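You operate a simulated robot arm through the tools that you are given. There is no shell and no other tool. Be economical: measure what you need, move in short steps, check, and stop when the job is done.

Carry out the task below with a simulated robot arm. There is one attempt and no reset: what you move stays moved.

TASK
Open the air valve, set 4 bar, switch on nip and brake air.
Fine: within 0.3 bar on the display.

It is judged by the outcome, as a careful person would: the job done as asked, and still so three seconds after it is handed in. It fails if anything else is knocked over, pushed out of place, dropped, spilled or broken.

THE ROBOT
A 7-joint arm with a two-finger parallel gripper, fixed in place. Base frame: the origin is at the foot of the arm, x ahead of it, y to its left, z up. Lengths are in mm, angles in rad, forces in N, time in s.
With the tool pointing down near the work surface it reaches from about 220 to 680 mm from the base axis. Its first joint turns from -1.152 to 1.152 rad. Payload 2.4 kg.
Tool frame: the origin (TCP) lies between the finger pads and is the grasp point; the fingertips stand 30 mm ahead of it; z points along the fingers, y is the line along which they close. The gripper opens to 94 mm. The fingers are 28 mm wide and 10 mm thick; the gripper's body (50 by 96 mm) begins 55 mm behind the TCP.
Orientation is that of the tool frame in the base frame, as a unit quaternion [x, y, z, w]. With the fingers straight down and closing along the base's y, the tool's x points along the base's -x, its y along +y and its z along -z.

THE INTERFACE
- The arm moves only by the tool arm_command. Its argument "steps" is a list of rows, each an object of numbers (a shift or turn left out is 0, a gripper value left out holds the last): "dx", "dy", "dz": the shift along the tool's x, y, z in units of 25 mm (1.0 is 25 mm); "ax", "ay", "az": the turn, a rotation vector about the tool's x, y, z in units of 6 degrees (1.0 is 6 degrees); "jaw": the finger opening in cm, from 0 to 9.4. In form: [{"dx": .., "dy": .., "dz": .., "ax": .., "ay": .., "az": .., "jaw": ..}, ...]. A call has 1 to 10 rows; each row shifts and turns the commanded pose from where the row before left it, along the tool's axes as they then stand. A call with a number of a shift or a turn outside -1 to 1 is refused whole. A row lasts 0.2 s, in which the tool goes at most 50 mm and 0.15 rad; a call with a longer step from one row to the next is refused whole, and so is a gripper value outside its range. A pose out of reach is approached as far as the arm can. The call stops where the force on the tool passes 70 N (or 10 N more than at its start, if that is more) or the arm is blocked; 0.2 s more then pass. The fingers move at their own pace (about 153 mm/s each) and stop on an object; they squeeze with about 28 N. The grip force told is the motor's: it shows also when the fingers shut on nothing. Time passes only in rows, and 0.2 s behind the last, so rows that do not move let the fingers close. It gives the time, the measured TCP pose, the force on the tool (base axes), the opening and the grip force at its end, in the units of the frame above (readings bear some noise).
- Cameras (640 x 400 px; columns grow to the right, rows downward): "scene" is fixed at [21.1, 461.9, 1447.9]; the picture's right is [-0.88, -0.47, 0.00], its down [-0.25, 0.47, -0.85] and it looks along [0.39, -0.75, -0.53] (base axes); focal length 335 px, centre (320, 200). "wrist" rides on the gripper at [-37, 0, -58] in the tool frame; the picture's right is [0.00, -1.00, 0.00], its down [0.97, 0.00, -0.24] and it looks along [0.24, 0.00, 0.97] (tool axes); focal length 218 px, centre (320, 200).
- snapshot(camera): a new picture of that camera. No time passes.
- point_at(camera, pixels): for up to 12 pixels [column, row] of the newest picture of that camera ("zoom" is the newest enlarged one), the place [x, y, z] in the base frame of the surface seen there, good to about 2 mm. No time passes.
- enlarge(camera, box): a new picture of the part [left, top, right, bottom] of that camera's present view, enlarged. No time passes.
- finish_job(): hands the job in; it is judged then, once.

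Work in short steps. Measure before you move; look again where a grasp or a placing could have gone wrong, and mend it. You have 80 turns and 46 pictures in all, the two below and enlarged ones among them. Open the gripper and draw the arm clear of the work before you hand the job in, unless the task says otherwise; then end with one line.

The tools are called as a command line: name --argument value ..., lists and objects as JSON in quotes. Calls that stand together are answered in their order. arm_command: Moves the arm, as the interface text tells. Its arguments: {"type":"object","properties":{"steps":{"type":"array"}},"required":["steps"]} The other tools are called the same way: snapshot (camera) takes a picture; point_at (camera, pixels) gives the place of the surface under pixels of a picture; enlarge (camera, box) takes an enlarged picture of a part of a camera's view; finish_job () hands the job in.

At the start:

```text
t: 0.0
eef_pos: [310.8, -115.4, 1184.3]
tool_rot: [0.0, 1.0, 0.0, 0.0]
wrist_force: [1.1, 0.1, 0.9]
opening: 93.9
finger_force: 0.0
```

scene: 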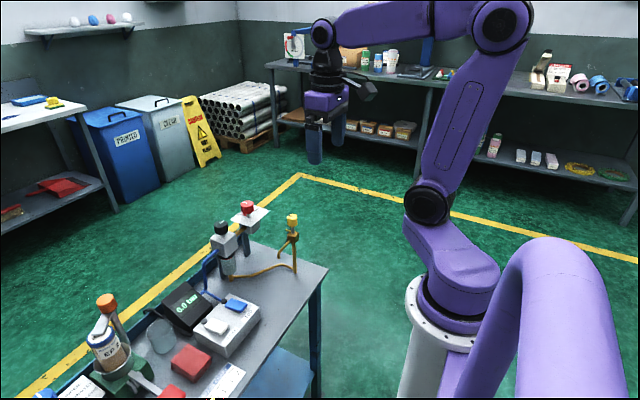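
wrist: 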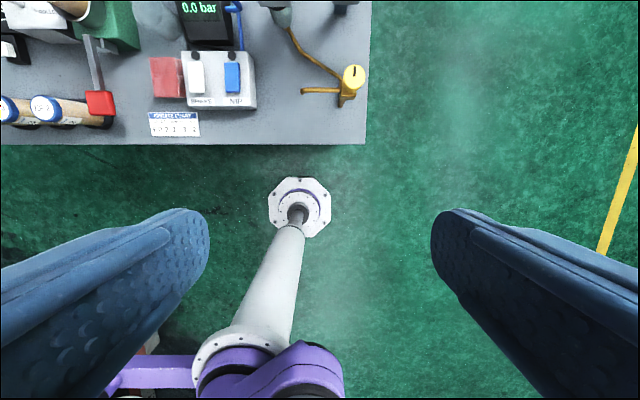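

The bench shows a yellow valve (292,235), a regulator with black knob (222,240), red knob item (248,215), display (180,305), and a switch box (225,325). I enlarge these areas.

enlarge --camera "scene" --box '[190, 190, 330, 290]'

enlarge --camera "scene" --box '[60, 270, 270, 400]'

enlarge --camera "wrist" --box '[140, 0, 380, 150]'

```text
4.00 times, centred on (260, 240) of scene
```

zoom: 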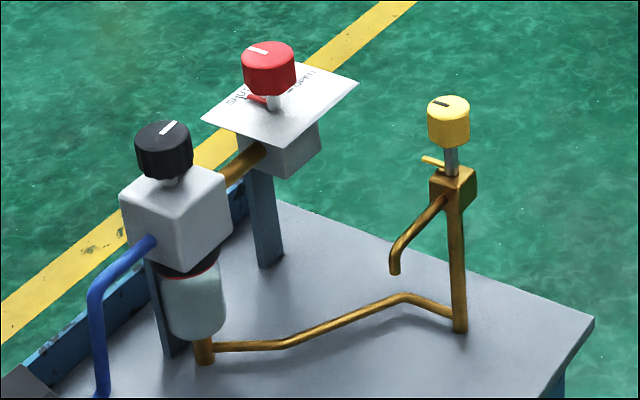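

```text
3.05 times, centred on (165, 335) of scene
```

zoom: 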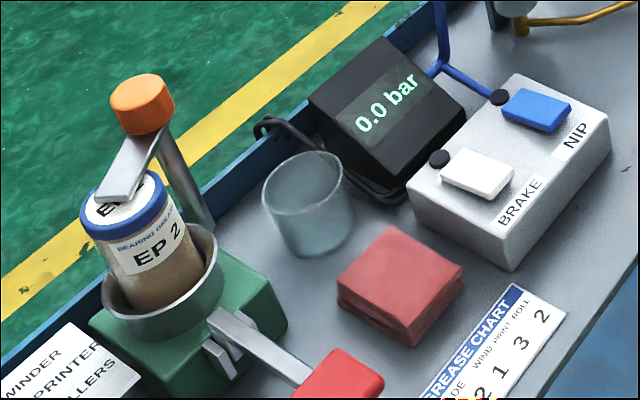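

```text
2.67 times, centred on (260, 75) of wrist
```

zoom: 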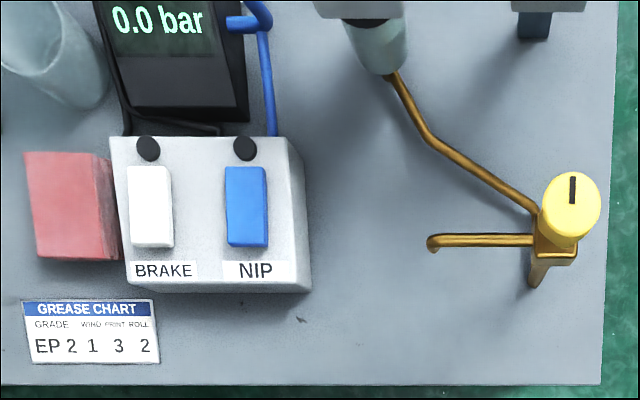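

The red knob on a SHUT/OPEN plate is the air valve, the black knob the regulator; the yellow one is a drain. I zoom on the knobs again and measure.

enlarge --camera "scene" --box '[205, 192, 285, 242]'

point_at --camera "scene" --pixels '[[247, 203], [241, 203], [254, 204], [248, 210], [222, 223], [215, 225], [228, 224], [220, 232], [278, 212], [241, 221], [237, 304], [215, 325]]'

```text
8.00 times, centred on (245, 217) of scene
```

zoom: 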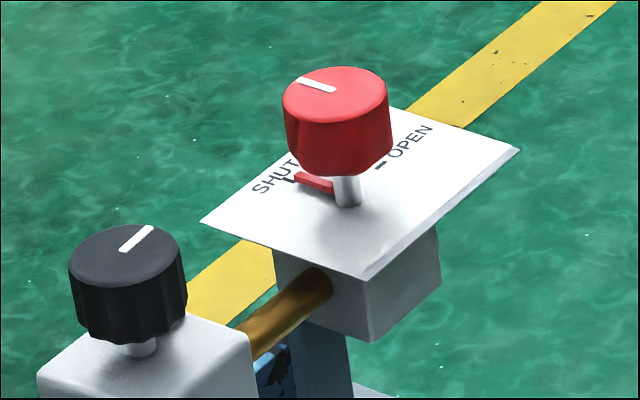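

```text
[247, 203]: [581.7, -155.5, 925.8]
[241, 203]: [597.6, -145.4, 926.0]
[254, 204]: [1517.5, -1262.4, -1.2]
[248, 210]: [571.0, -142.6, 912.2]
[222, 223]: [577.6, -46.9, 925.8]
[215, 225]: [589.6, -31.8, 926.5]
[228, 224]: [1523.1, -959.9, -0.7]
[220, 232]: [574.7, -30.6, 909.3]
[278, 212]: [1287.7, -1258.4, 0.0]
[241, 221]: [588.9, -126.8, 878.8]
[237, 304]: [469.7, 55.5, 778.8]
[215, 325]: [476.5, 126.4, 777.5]
```

Measure knob rims, plate and labels in the zoom.

point_at --camera "zoom" --pixels '[[335, 90], [302, 81], [290, 100], [378, 92], [335, 70], [340, 116], [125, 255], [75, 258], [175, 250], [126, 230], [383, 166], [295, 178]]'

point_at --camera "wrist" --pixels '[[196, 66], [196, 88], [232, 66], [232, 90], [194, 102], [240, 102], [197, 76], [232, 78], [300, 120], [353, 72], [187, 60], [207, 60]]'

```text
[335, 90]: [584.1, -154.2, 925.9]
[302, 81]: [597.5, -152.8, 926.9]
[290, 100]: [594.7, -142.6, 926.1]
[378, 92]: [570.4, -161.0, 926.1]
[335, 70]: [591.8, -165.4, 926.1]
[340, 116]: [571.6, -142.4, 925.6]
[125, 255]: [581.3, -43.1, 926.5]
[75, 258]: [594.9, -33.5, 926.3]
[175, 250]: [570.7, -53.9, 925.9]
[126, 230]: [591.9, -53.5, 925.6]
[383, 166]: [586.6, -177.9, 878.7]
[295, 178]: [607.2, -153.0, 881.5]
```

```text
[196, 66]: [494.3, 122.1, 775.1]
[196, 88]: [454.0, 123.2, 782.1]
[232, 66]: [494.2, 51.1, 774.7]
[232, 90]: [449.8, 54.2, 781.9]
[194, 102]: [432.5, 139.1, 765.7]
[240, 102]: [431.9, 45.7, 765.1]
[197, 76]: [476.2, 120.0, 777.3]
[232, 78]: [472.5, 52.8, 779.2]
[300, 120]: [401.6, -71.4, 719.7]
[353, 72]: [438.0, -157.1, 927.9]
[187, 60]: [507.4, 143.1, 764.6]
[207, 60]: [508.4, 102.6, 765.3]
```

Air valve knob: centre ≈ (582,-153), top z 926, pointer toward +x (SHUT), OPEN mark toward -y, so a clockwise quarter turn. I go above it at height first.

arm_command --steps '[{"dx": -1, "dy": -0.15, "dz": 0.5, "jaw": 6}, {"dx": -1, "dy": -0.15, "dz": 0.5}, {"dx": -1, "dy": -0.15, "dz": 0.5}, {"dx": -1, "dy": -0.15, "dz": 0.5}, {"dx": -1, "dy": -0.15, "dz": 0.5}, {"dx": -1, "dy": -0.15, "dz": 0.5}, {"dx": -1, "dy": -0.15, "dz": 0.5}, {"dx": -1, "dy": -0.15, "dz": 0.5}, {"dx": -1, "dy": -0.15, "dz": 0.5}, {"dx": -0.85, "dy": -0.15, "dz": 0.5}]'

arm_command --steps '[{"az": -1}, {"az": -1}, {"az": -1}, {"az": -1}, {"az": -1}, {"az": -1}, {"az": -1}, {"az": -0.5}, {"dz": 1}, {"dz": 1}]'

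snapshot --camera "wrist"

```text
t: 2.2
eef_pos: [555.8, -153.1, 1059.0]
tool_rot: [0.0, 1.0, 0.0, 0.0]
wrist_force: [0.9, -0.6, 0.9]
opening: 59.8
finger_force: 0.0
```

```text
t: 4.4
eef_pos: [556.4, -154.6, 1008.8]
tool_rot: [-0.383, 0.924, 0.0, 0.0]
wrist_force: [1.0, -0.4, 0.2]
opening: 59.9
finger_force: 0.0
```

```text
39 pictures are left
```

wrist: 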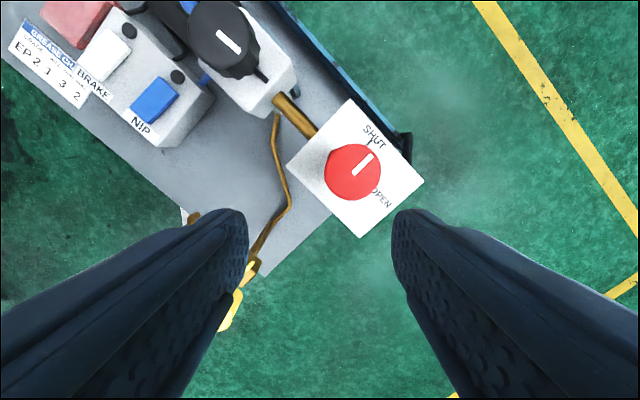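

The valve knob appears at (352,172); I measure its centre precisely.

point_at --camera "wrist" --pixels '[[352, 171], [330, 171], [375, 171], [352, 149], [352, 193], [225, 37], [195, 34], [256, 30], [225, 6], [225, 66], [375, 150], [378, 190]]'

```text
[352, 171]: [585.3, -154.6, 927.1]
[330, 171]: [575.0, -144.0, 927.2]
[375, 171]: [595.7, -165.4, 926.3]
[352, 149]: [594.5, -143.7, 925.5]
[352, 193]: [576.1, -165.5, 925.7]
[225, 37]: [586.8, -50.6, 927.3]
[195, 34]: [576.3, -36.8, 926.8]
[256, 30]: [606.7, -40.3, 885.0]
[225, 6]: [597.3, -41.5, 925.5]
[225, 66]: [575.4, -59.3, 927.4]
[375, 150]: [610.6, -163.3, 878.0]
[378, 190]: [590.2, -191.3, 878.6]
```

Centre ≈ (585,-154.5). Shift over it, descend to z≈917 and close.

arm_command --steps '[{"dx": -0.81, "dy": -0.81}, {}, {"dz": 0.9}, {"dz": 0.9}, {"dz": 0.9}, {"dz": 0.95}, {}, {"jaw": 2.6}, {"jaw": 2.6}]'

snapshot --camera "wrist"

```text
t: 6.4
eef_pos: [587.2, -154.2, 916.4]
tool_rot: [-0.382, 0.924, -0.001, 0.001]
wrist_force: [7.5, -7.1, -7.1]
opening: 37.4
finger_force: 45.5
```

```text
38 pictures are left
```

wrist: 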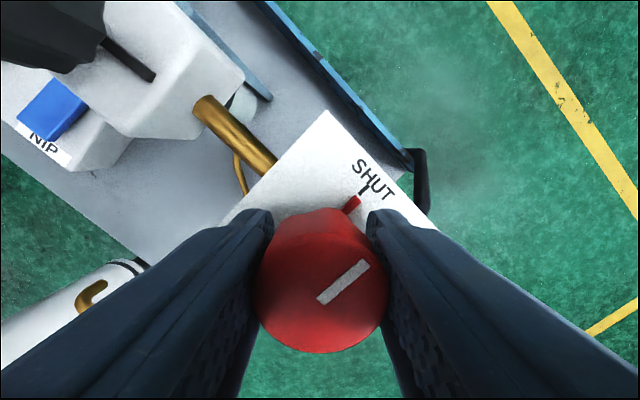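

Gripped (opening 37.4). Turn clockwise 90°.

arm_command --steps '[{"az": 1}, {"az": 1}, {"az": 1}, {"az": 1}, {"az": 1}, {"az": 1}, {"az": 1}, {"az": 1}]'

snapshot --camera "wrist"

```text
t: 8.2
eef_pos: [586.1, -155.6, 917.1]
tool_rot: [0.029, 1.0, -0.001, 0.003]
wrist_force: [15.6, -22.9, -12.7]
opening: 37.2
finger_force: 45.6
```

```text
37 pictures are left
```

wrist: 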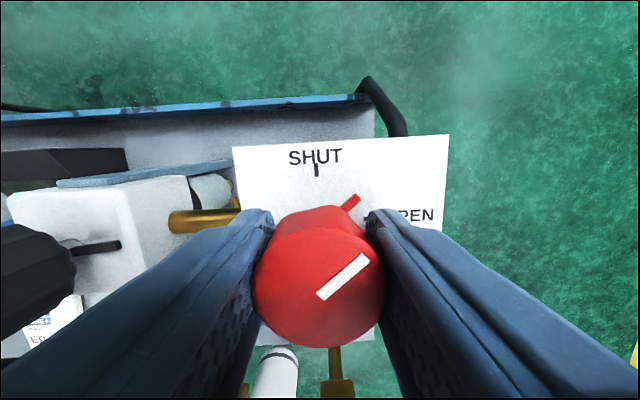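

The pointer turns with the grip and is halfway. Continue.

arm_command --steps '[{"az": 1}, {"az": 1}, {"az": 1}, {"az": 1}, {"az": 1}, {"az": 1}, {"az": 1}]'

snapshot --camera "wrist"

enlarge --camera "scene" --box '[150, 190, 310, 345]'

```text
t: 9.8
eef_pos: [585.6, -156.0, 917.5]
tool_rot: [0.384, 0.923, 0.0, 0.003]
wrist_force: [11.2, -23.7, -0.8]
opening: 37.3
finger_force: 45.3
```

```text
36 pictures are left
```

wrist: 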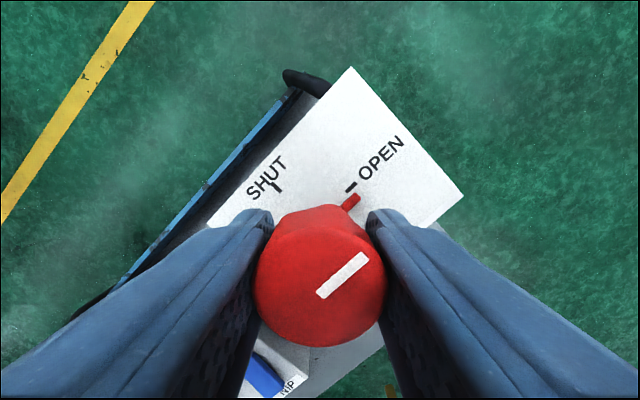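

```text
2.58 times, centred on (230, 268) of scene
```

zoom: 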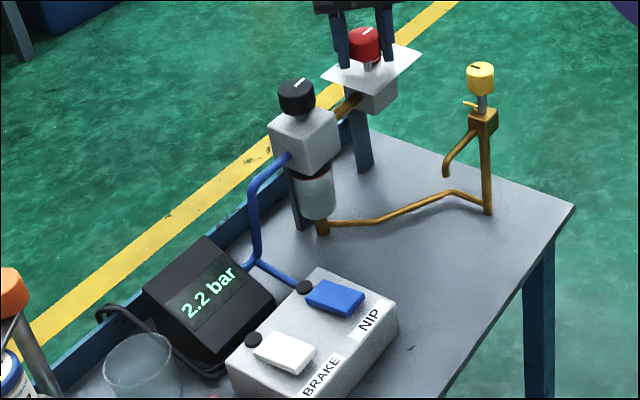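

The pointer sits on OPEN and the display reads 2.2 bar. Release, rise, move over the black regulator at about (585,-46) and unwind the wrist.

arm_command --steps '[{"jaw": 6}, {}, {"dz": -1}, {"dz": -1}, {"dz": -1}, {"dx": 1, "dy": 1}, {"dx": 1, "dy": 1}, {"dx": 1, "dy": 1}, {"dx": 0.11, "dy": 0.11}]'

arm_command --steps '[{"az": -1}, {"az": -1}, {"az": -1}, {"az": -1}, {"az": -1}, {"az": -1}, {"az": -1}, {"az": -0.5}, {}]'

snapshot --camera "wrist"

```text
t: 11.8
eef_pos: [586.3, -41.5, 991.7]
tool_rot: [0.382, 0.924, 0.0, 0.0]
wrist_force: [0.7, 0.1, -0.2]
opening: 59.9
finger_force: 0.1
```

```text
t: 13.8
eef_pos: [584.3, -42.6, 992.6]
tool_rot: [-0.001, 1.0, 0.0, -0.001]
wrist_force: [0.8, -0.4, -0.2]
opening: 60.0
finger_force: 0.0
```

```text
34 pictures are left
```

wrist: 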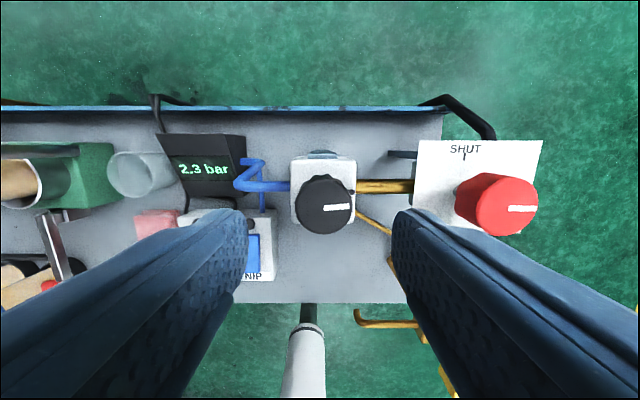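

Regulator knob is at (324,205), pointer toward -y. Measure its centre and block top.

point_at --camera "wrist" --pixels '[[326, 205], [300, 205], [351, 200], [325, 180], [325, 230], [300, 166], [345, 166], [300, 180], [297, 225], [520, 205], [484, 203]]'

```text
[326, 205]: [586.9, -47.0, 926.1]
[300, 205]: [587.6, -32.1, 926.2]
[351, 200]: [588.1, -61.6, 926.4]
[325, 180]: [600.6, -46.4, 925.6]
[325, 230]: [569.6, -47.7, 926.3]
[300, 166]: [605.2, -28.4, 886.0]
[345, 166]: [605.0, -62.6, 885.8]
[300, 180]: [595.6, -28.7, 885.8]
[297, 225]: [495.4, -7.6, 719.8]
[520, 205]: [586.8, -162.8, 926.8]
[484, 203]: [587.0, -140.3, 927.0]
```

Centre ≈ (586,-46.5), block top 886. Pre-turn −30°, descend to z≈920, grip.

arm_command --steps '[{"dx": -0.07, "dy": -0.156}, {"az": -1}, {"az": -1}, {"az": -1}, {"az": -1}, {"az": -1}, {"dz": 0.95}, {"dz": 0.95}, {"dz": 0.95}, {}]'

arm_command --steps '[{"jaw": 2.6}, {}, {"az": 1}, {"az": 1}, {"az": 1}, {}]'

snapshot --camera "wrist"

enlarge --camera "scene" --box '[150, 190, 310, 345]'

```text
t: 16.0
eef_pos: [585.9, -46.6, 922.2]
tool_rot: [-0.259, 0.966, 0.0, 0.0]
wrist_force: [0.9, 1.3, -0.2]
opening: 60.0
finger_force: 0.1
```

```text
t: 17.4
eef_pos: [584.6, -46.1, 922.0]
tool_rot: [-0.105, 0.994, 0.0, -0.003]
wrist_force: [-21.2, 12.3, 3.2]
opening: 35.5
finger_force: 45.3
```

```text
33 pictures are left
```

wrist: 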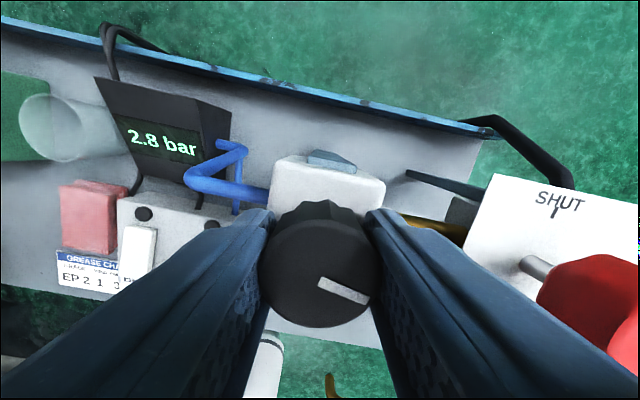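

```text
2.58 times, centred on (230, 268) of scene
```

zoom: 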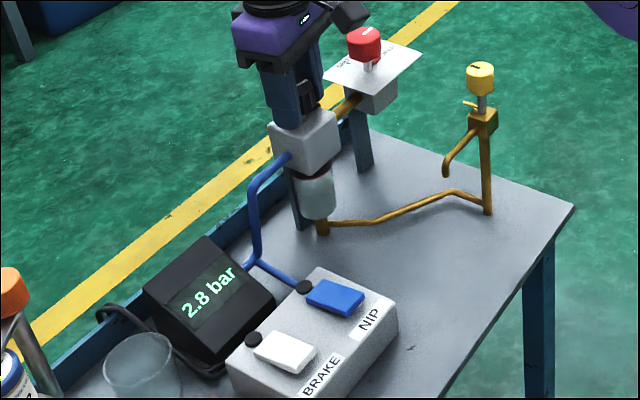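

18° clockwise gave 2.3→2.8 bar. Turn 36° more and let it settle.

arm_command --steps '[{"az": 1}, {"az": 1}, {"az": 1}, {"az": 1}, {"az": 1}, {"az": 1}, {}, {}, {}, {}]'

enlarge --camera "scene" --box '[150, 190, 310, 345]'

```text
t: 19.6
eef_pos: [585.4, -45.3, 920.4]
tool_rot: [0.207, 0.978, 0.001, -0.002]
wrist_force: [-14.0, 17.8, 2.3]
opening: 35.1
finger_force: 45.1
```

```text
2.58 times, centred on (230, 268) of scene
```

zoom: 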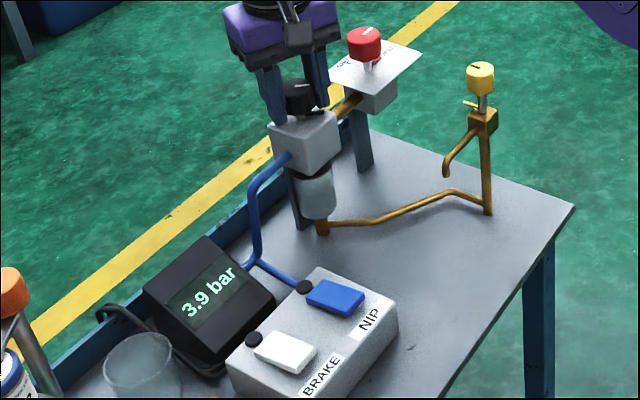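

3.9 bar; a small touch more (3.5°), then release and rise.

arm_command --steps '[{"az": 0.6}, {}, {}, {"jaw": 6}, {}, {"dz": -1}, {"dz": -1}, {"dz": -1}, {"dz": -1}, {}]'

enlarge --camera "scene" --box '[150, 190, 310, 345]'

```text
t: 21.8
eef_pos: [588.2, -47.2, 1021.4]
tool_rot: [0.239, 0.971, 0.001, 0.0]
wrist_force: [-0.8, 0.0, -0.1]
opening: 59.8
finger_force: 0.1
```

```text
2.58 times, centred on (230, 268) of scene
```

zoom: 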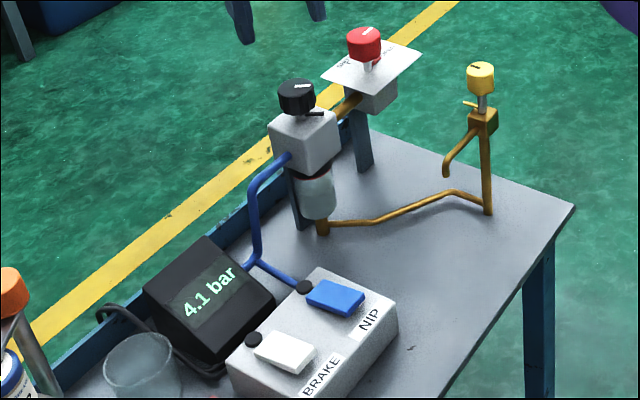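

4.1 bar. Now unwind the wrist, close the fingers, and go above the NIP rocker's raised front end (452,53).

arm_command --steps '[{"az": -1, "jaw": 0}, {"az": -1}, {"az": -1}, {"az": -1}, {"az": -0.61}, {}]'

arm_command --steps '[{"dx": 0.9, "dy": 0.66}, {"dx": 0.9, "dy": 0.66}, {"dx": 0.9, "dy": 0.66}, {"dx": 0.9, "dy": 0.66}, {"dx": 0.9, "dy": 0.66}, {"dx": 0.9, "dy": 0.66}, {"dz": 1}, {"dz": 1}, {"dz": 1}, {"dz": 1}]'

snapshot --camera "wrist"

```text
t: 23.2
eef_pos: [585.9, -48.1, 1022.5]
tool_rot: [-0.001, 1.0, 0.0, 0.001]
wrist_force: [0.5, 0.6, 0.5]
opening: 0.0
finger_force: 28.3
```

```text
t: 25.4
eef_pos: [450.8, 53.3, 918.8]
tool_rot: [-0.001, 1.0, 0.0, 0.001]
wrist_force: [0.2, -0.2, 0.9]
opening: 0.3
finger_force: 27.7
```

```text
29 pictures are left
```

wrist: 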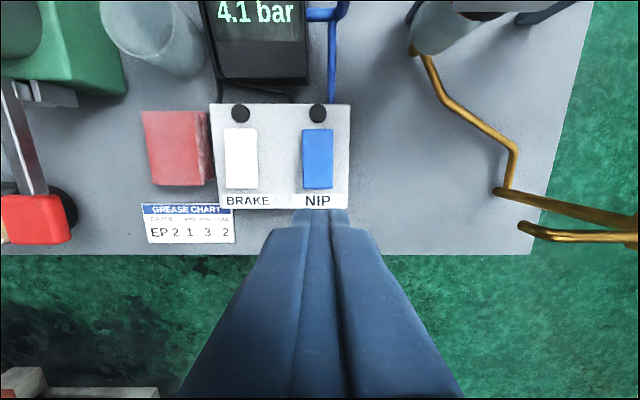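

Lamps at (240,113),(318,113) are dark; measure rocker ends.

point_at --camera "wrist" --pixels '[[317, 133], [317, 160], [317, 184], [304, 184], [331, 184], [240, 133], [240, 160], [240, 184], [227, 184], [255, 184], [318, 113], [317, 203]]'

```text
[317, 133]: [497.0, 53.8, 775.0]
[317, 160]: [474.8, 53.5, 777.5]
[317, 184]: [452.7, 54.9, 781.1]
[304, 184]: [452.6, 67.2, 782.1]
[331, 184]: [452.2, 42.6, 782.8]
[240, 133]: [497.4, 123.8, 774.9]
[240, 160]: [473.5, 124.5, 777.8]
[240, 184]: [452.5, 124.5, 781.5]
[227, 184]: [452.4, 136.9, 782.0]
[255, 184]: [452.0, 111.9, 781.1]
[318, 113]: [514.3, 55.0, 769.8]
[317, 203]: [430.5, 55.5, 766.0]
```

Front ends are raised (z 782). Press NIP down to about tip z 774 in small steps.

arm_command --steps '[{"dy": 0.06, "dz": 1}, {"dz": 1}, {"dz": 1}, {"dz": 1}, {"dz": 0.16}, {"dz": 0.12}, {"dz": 0.12}, {"dz": 0.12}, {}]'

snapshot --camera "wrist"

```text
t: 27.4
eef_pos: [450.2, 53.3, 808.4]
tool_rot: [0.0, 1.0, 0.0, 0.001]
wrist_force: [0.4, -0.2, 0.6]
opening: 0.0
finger_force: 28.5
```

```text
28 pictures are left
```

wrist: 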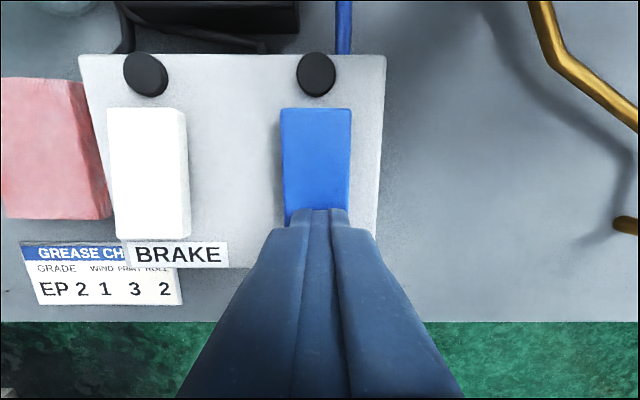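

Little force yet; press further.

arm_command --steps '[{"dz": 0.1}, {"dz": 0.1}, {"dz": 0.1}, {}]'

snapshot --camera "wrist"

```text
t: 28.1
eef_pos: [449.5, 52.9, 807.8]
tool_rot: [-0.001, 1.0, 0.0, -0.001]
wrist_force: [-7.4, 0.5, 21.6]
opening: 0.2
finger_force: 27.6
stopped in row 3: the force on the tool passed its limit (the readings are from after the stop); the commanded pose is now the measured one
```

```text
27 pictures are left
```

wrist: 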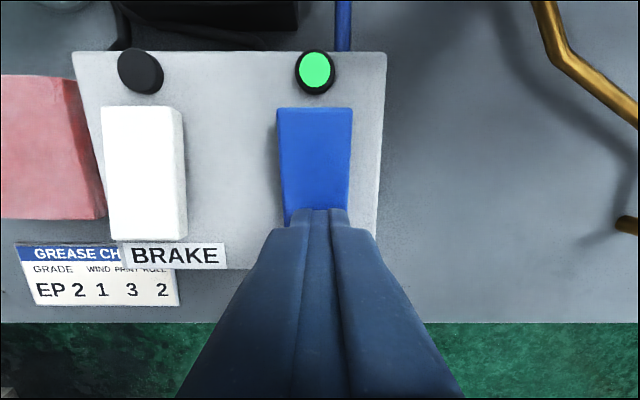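

NIP lamp is green. Rise, shift to BRAKE (y≈124) and press likewise.

arm_command --steps '[{"dz": -1}, {"dz": -0.6, "dy": 0.4}, {"dy": 0.8}, {"dy": 0.8}, {"dy": 0.85}, {}, {"dz": 0.8}, {"dz": 0.8}, {}]'

arm_command --steps '[{"dz": 0.1}, {"dz": 0.1}, {"dz": 0.1}, {"dz": 0.1}, {}]'

snapshot --camera "wrist"

```text
t: 30.2
eef_pos: [450.6, 124.6, 806.6]
tool_rot: [-0.002, 1.0, -0.001, -0.002]
wrist_force: [-7.3, -0.5, 22.4]
opening: 0.0
finger_force: 28.0
stopped in row 9: the force on the tool passed its limit (the readings are from after the stop); the commanded pose is now the measured one
```

```text
t: 30.6
eef_pos: [450.8, 124.5, 805.8]
tool_rot: [-0.001, 1.0, -0.001, -0.003]
wrist_force: [-7.4, -1.6, 22.1]
opening: 0.0
finger_force: 28.4
stopped in row 2: the force on the tool passed its limit (the readings are from after the stop); the commanded pose is now the measured one
```

```text
26 pictures are left
```

wrist: 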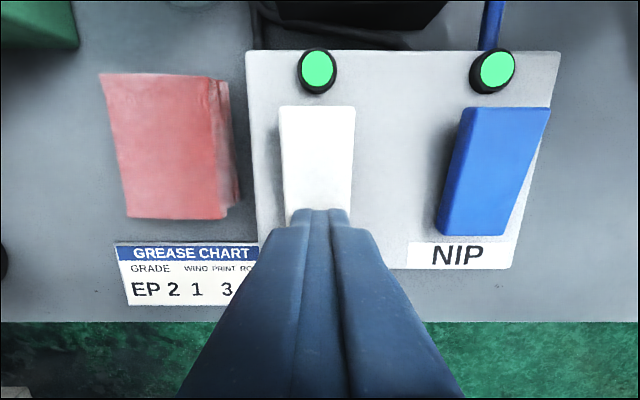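

Both lamps are green. Rise and check the display.

arm_command --steps '[{"dz": -1}, {"dz": -1}, {"dz": -1}, {"dz": -1}, {"dz": -1}, {"dz": -1}, {"dz": -1}, {"dz": -1}, {}, {}]'

enlarge --camera "scene" --box '[150, 190, 310, 345]'

snapshot --camera "wrist"

```text
t: 32.9
eef_pos: [452.1, 125.9, 1005.1]
tool_rot: [0.0, 1.0, 0.0, -0.001]
wrist_force: [0.2, -0.2, 0.1]
opening: 0.0
finger_force: 28.1
```

```text
2.58 times, centred on (230, 268) of scene
```

zoom: 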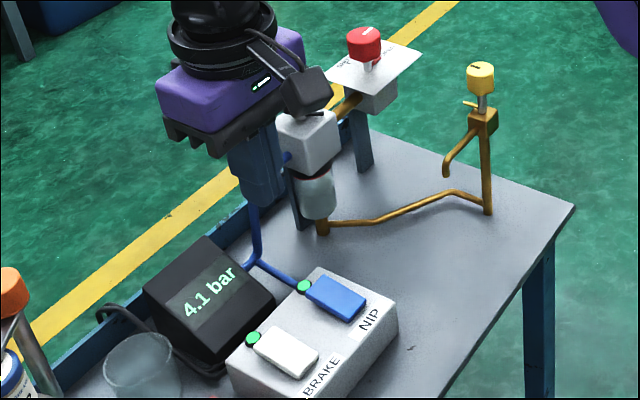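

```text
24 pictures are left
```

wrist: 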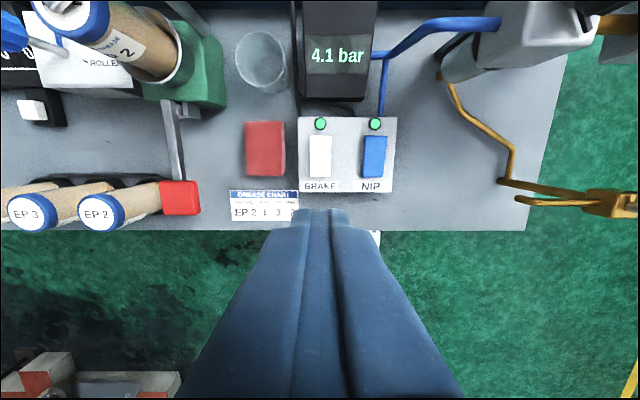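

Stable at 4.1 bar with both lamps on. Draw the arm back, open the gripper and wait a bit, then check once more.

arm_command --steps '[{"dz": -1, "dx": 0.5, "jaw": 9.4}, {"dz": -1, "dx": 0.5}, {"dz": -1, "dx": 0.5}, {"dz": -1, "dx": 0.5}, {}, {}, {}, {}]'

enlarge --camera "scene" --box '[150, 190, 310, 345]'

```text
t: 34.6
eef_pos: [400.8, 121.9, 1104.2]
tool_rot: [-0.001, 1.0, -0.001, -0.002]
wrist_force: [0.0, 0.7, -1.0]
opening: 94.1
finger_force: 0.0
```

```text
2.58 times, centred on (230, 268) of scene
```

zoom: 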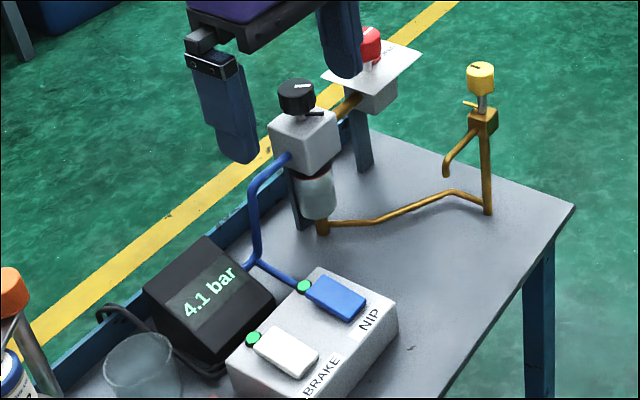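

The display holds 4.1 bar, both lamps are green and the arm is clear of the bench, so I hand in.

finish_job

```text
The job is handed in.
```

The air valve is open, the display reads a steady 4.1 bar, and the nip and brake air are both on with green lamps.
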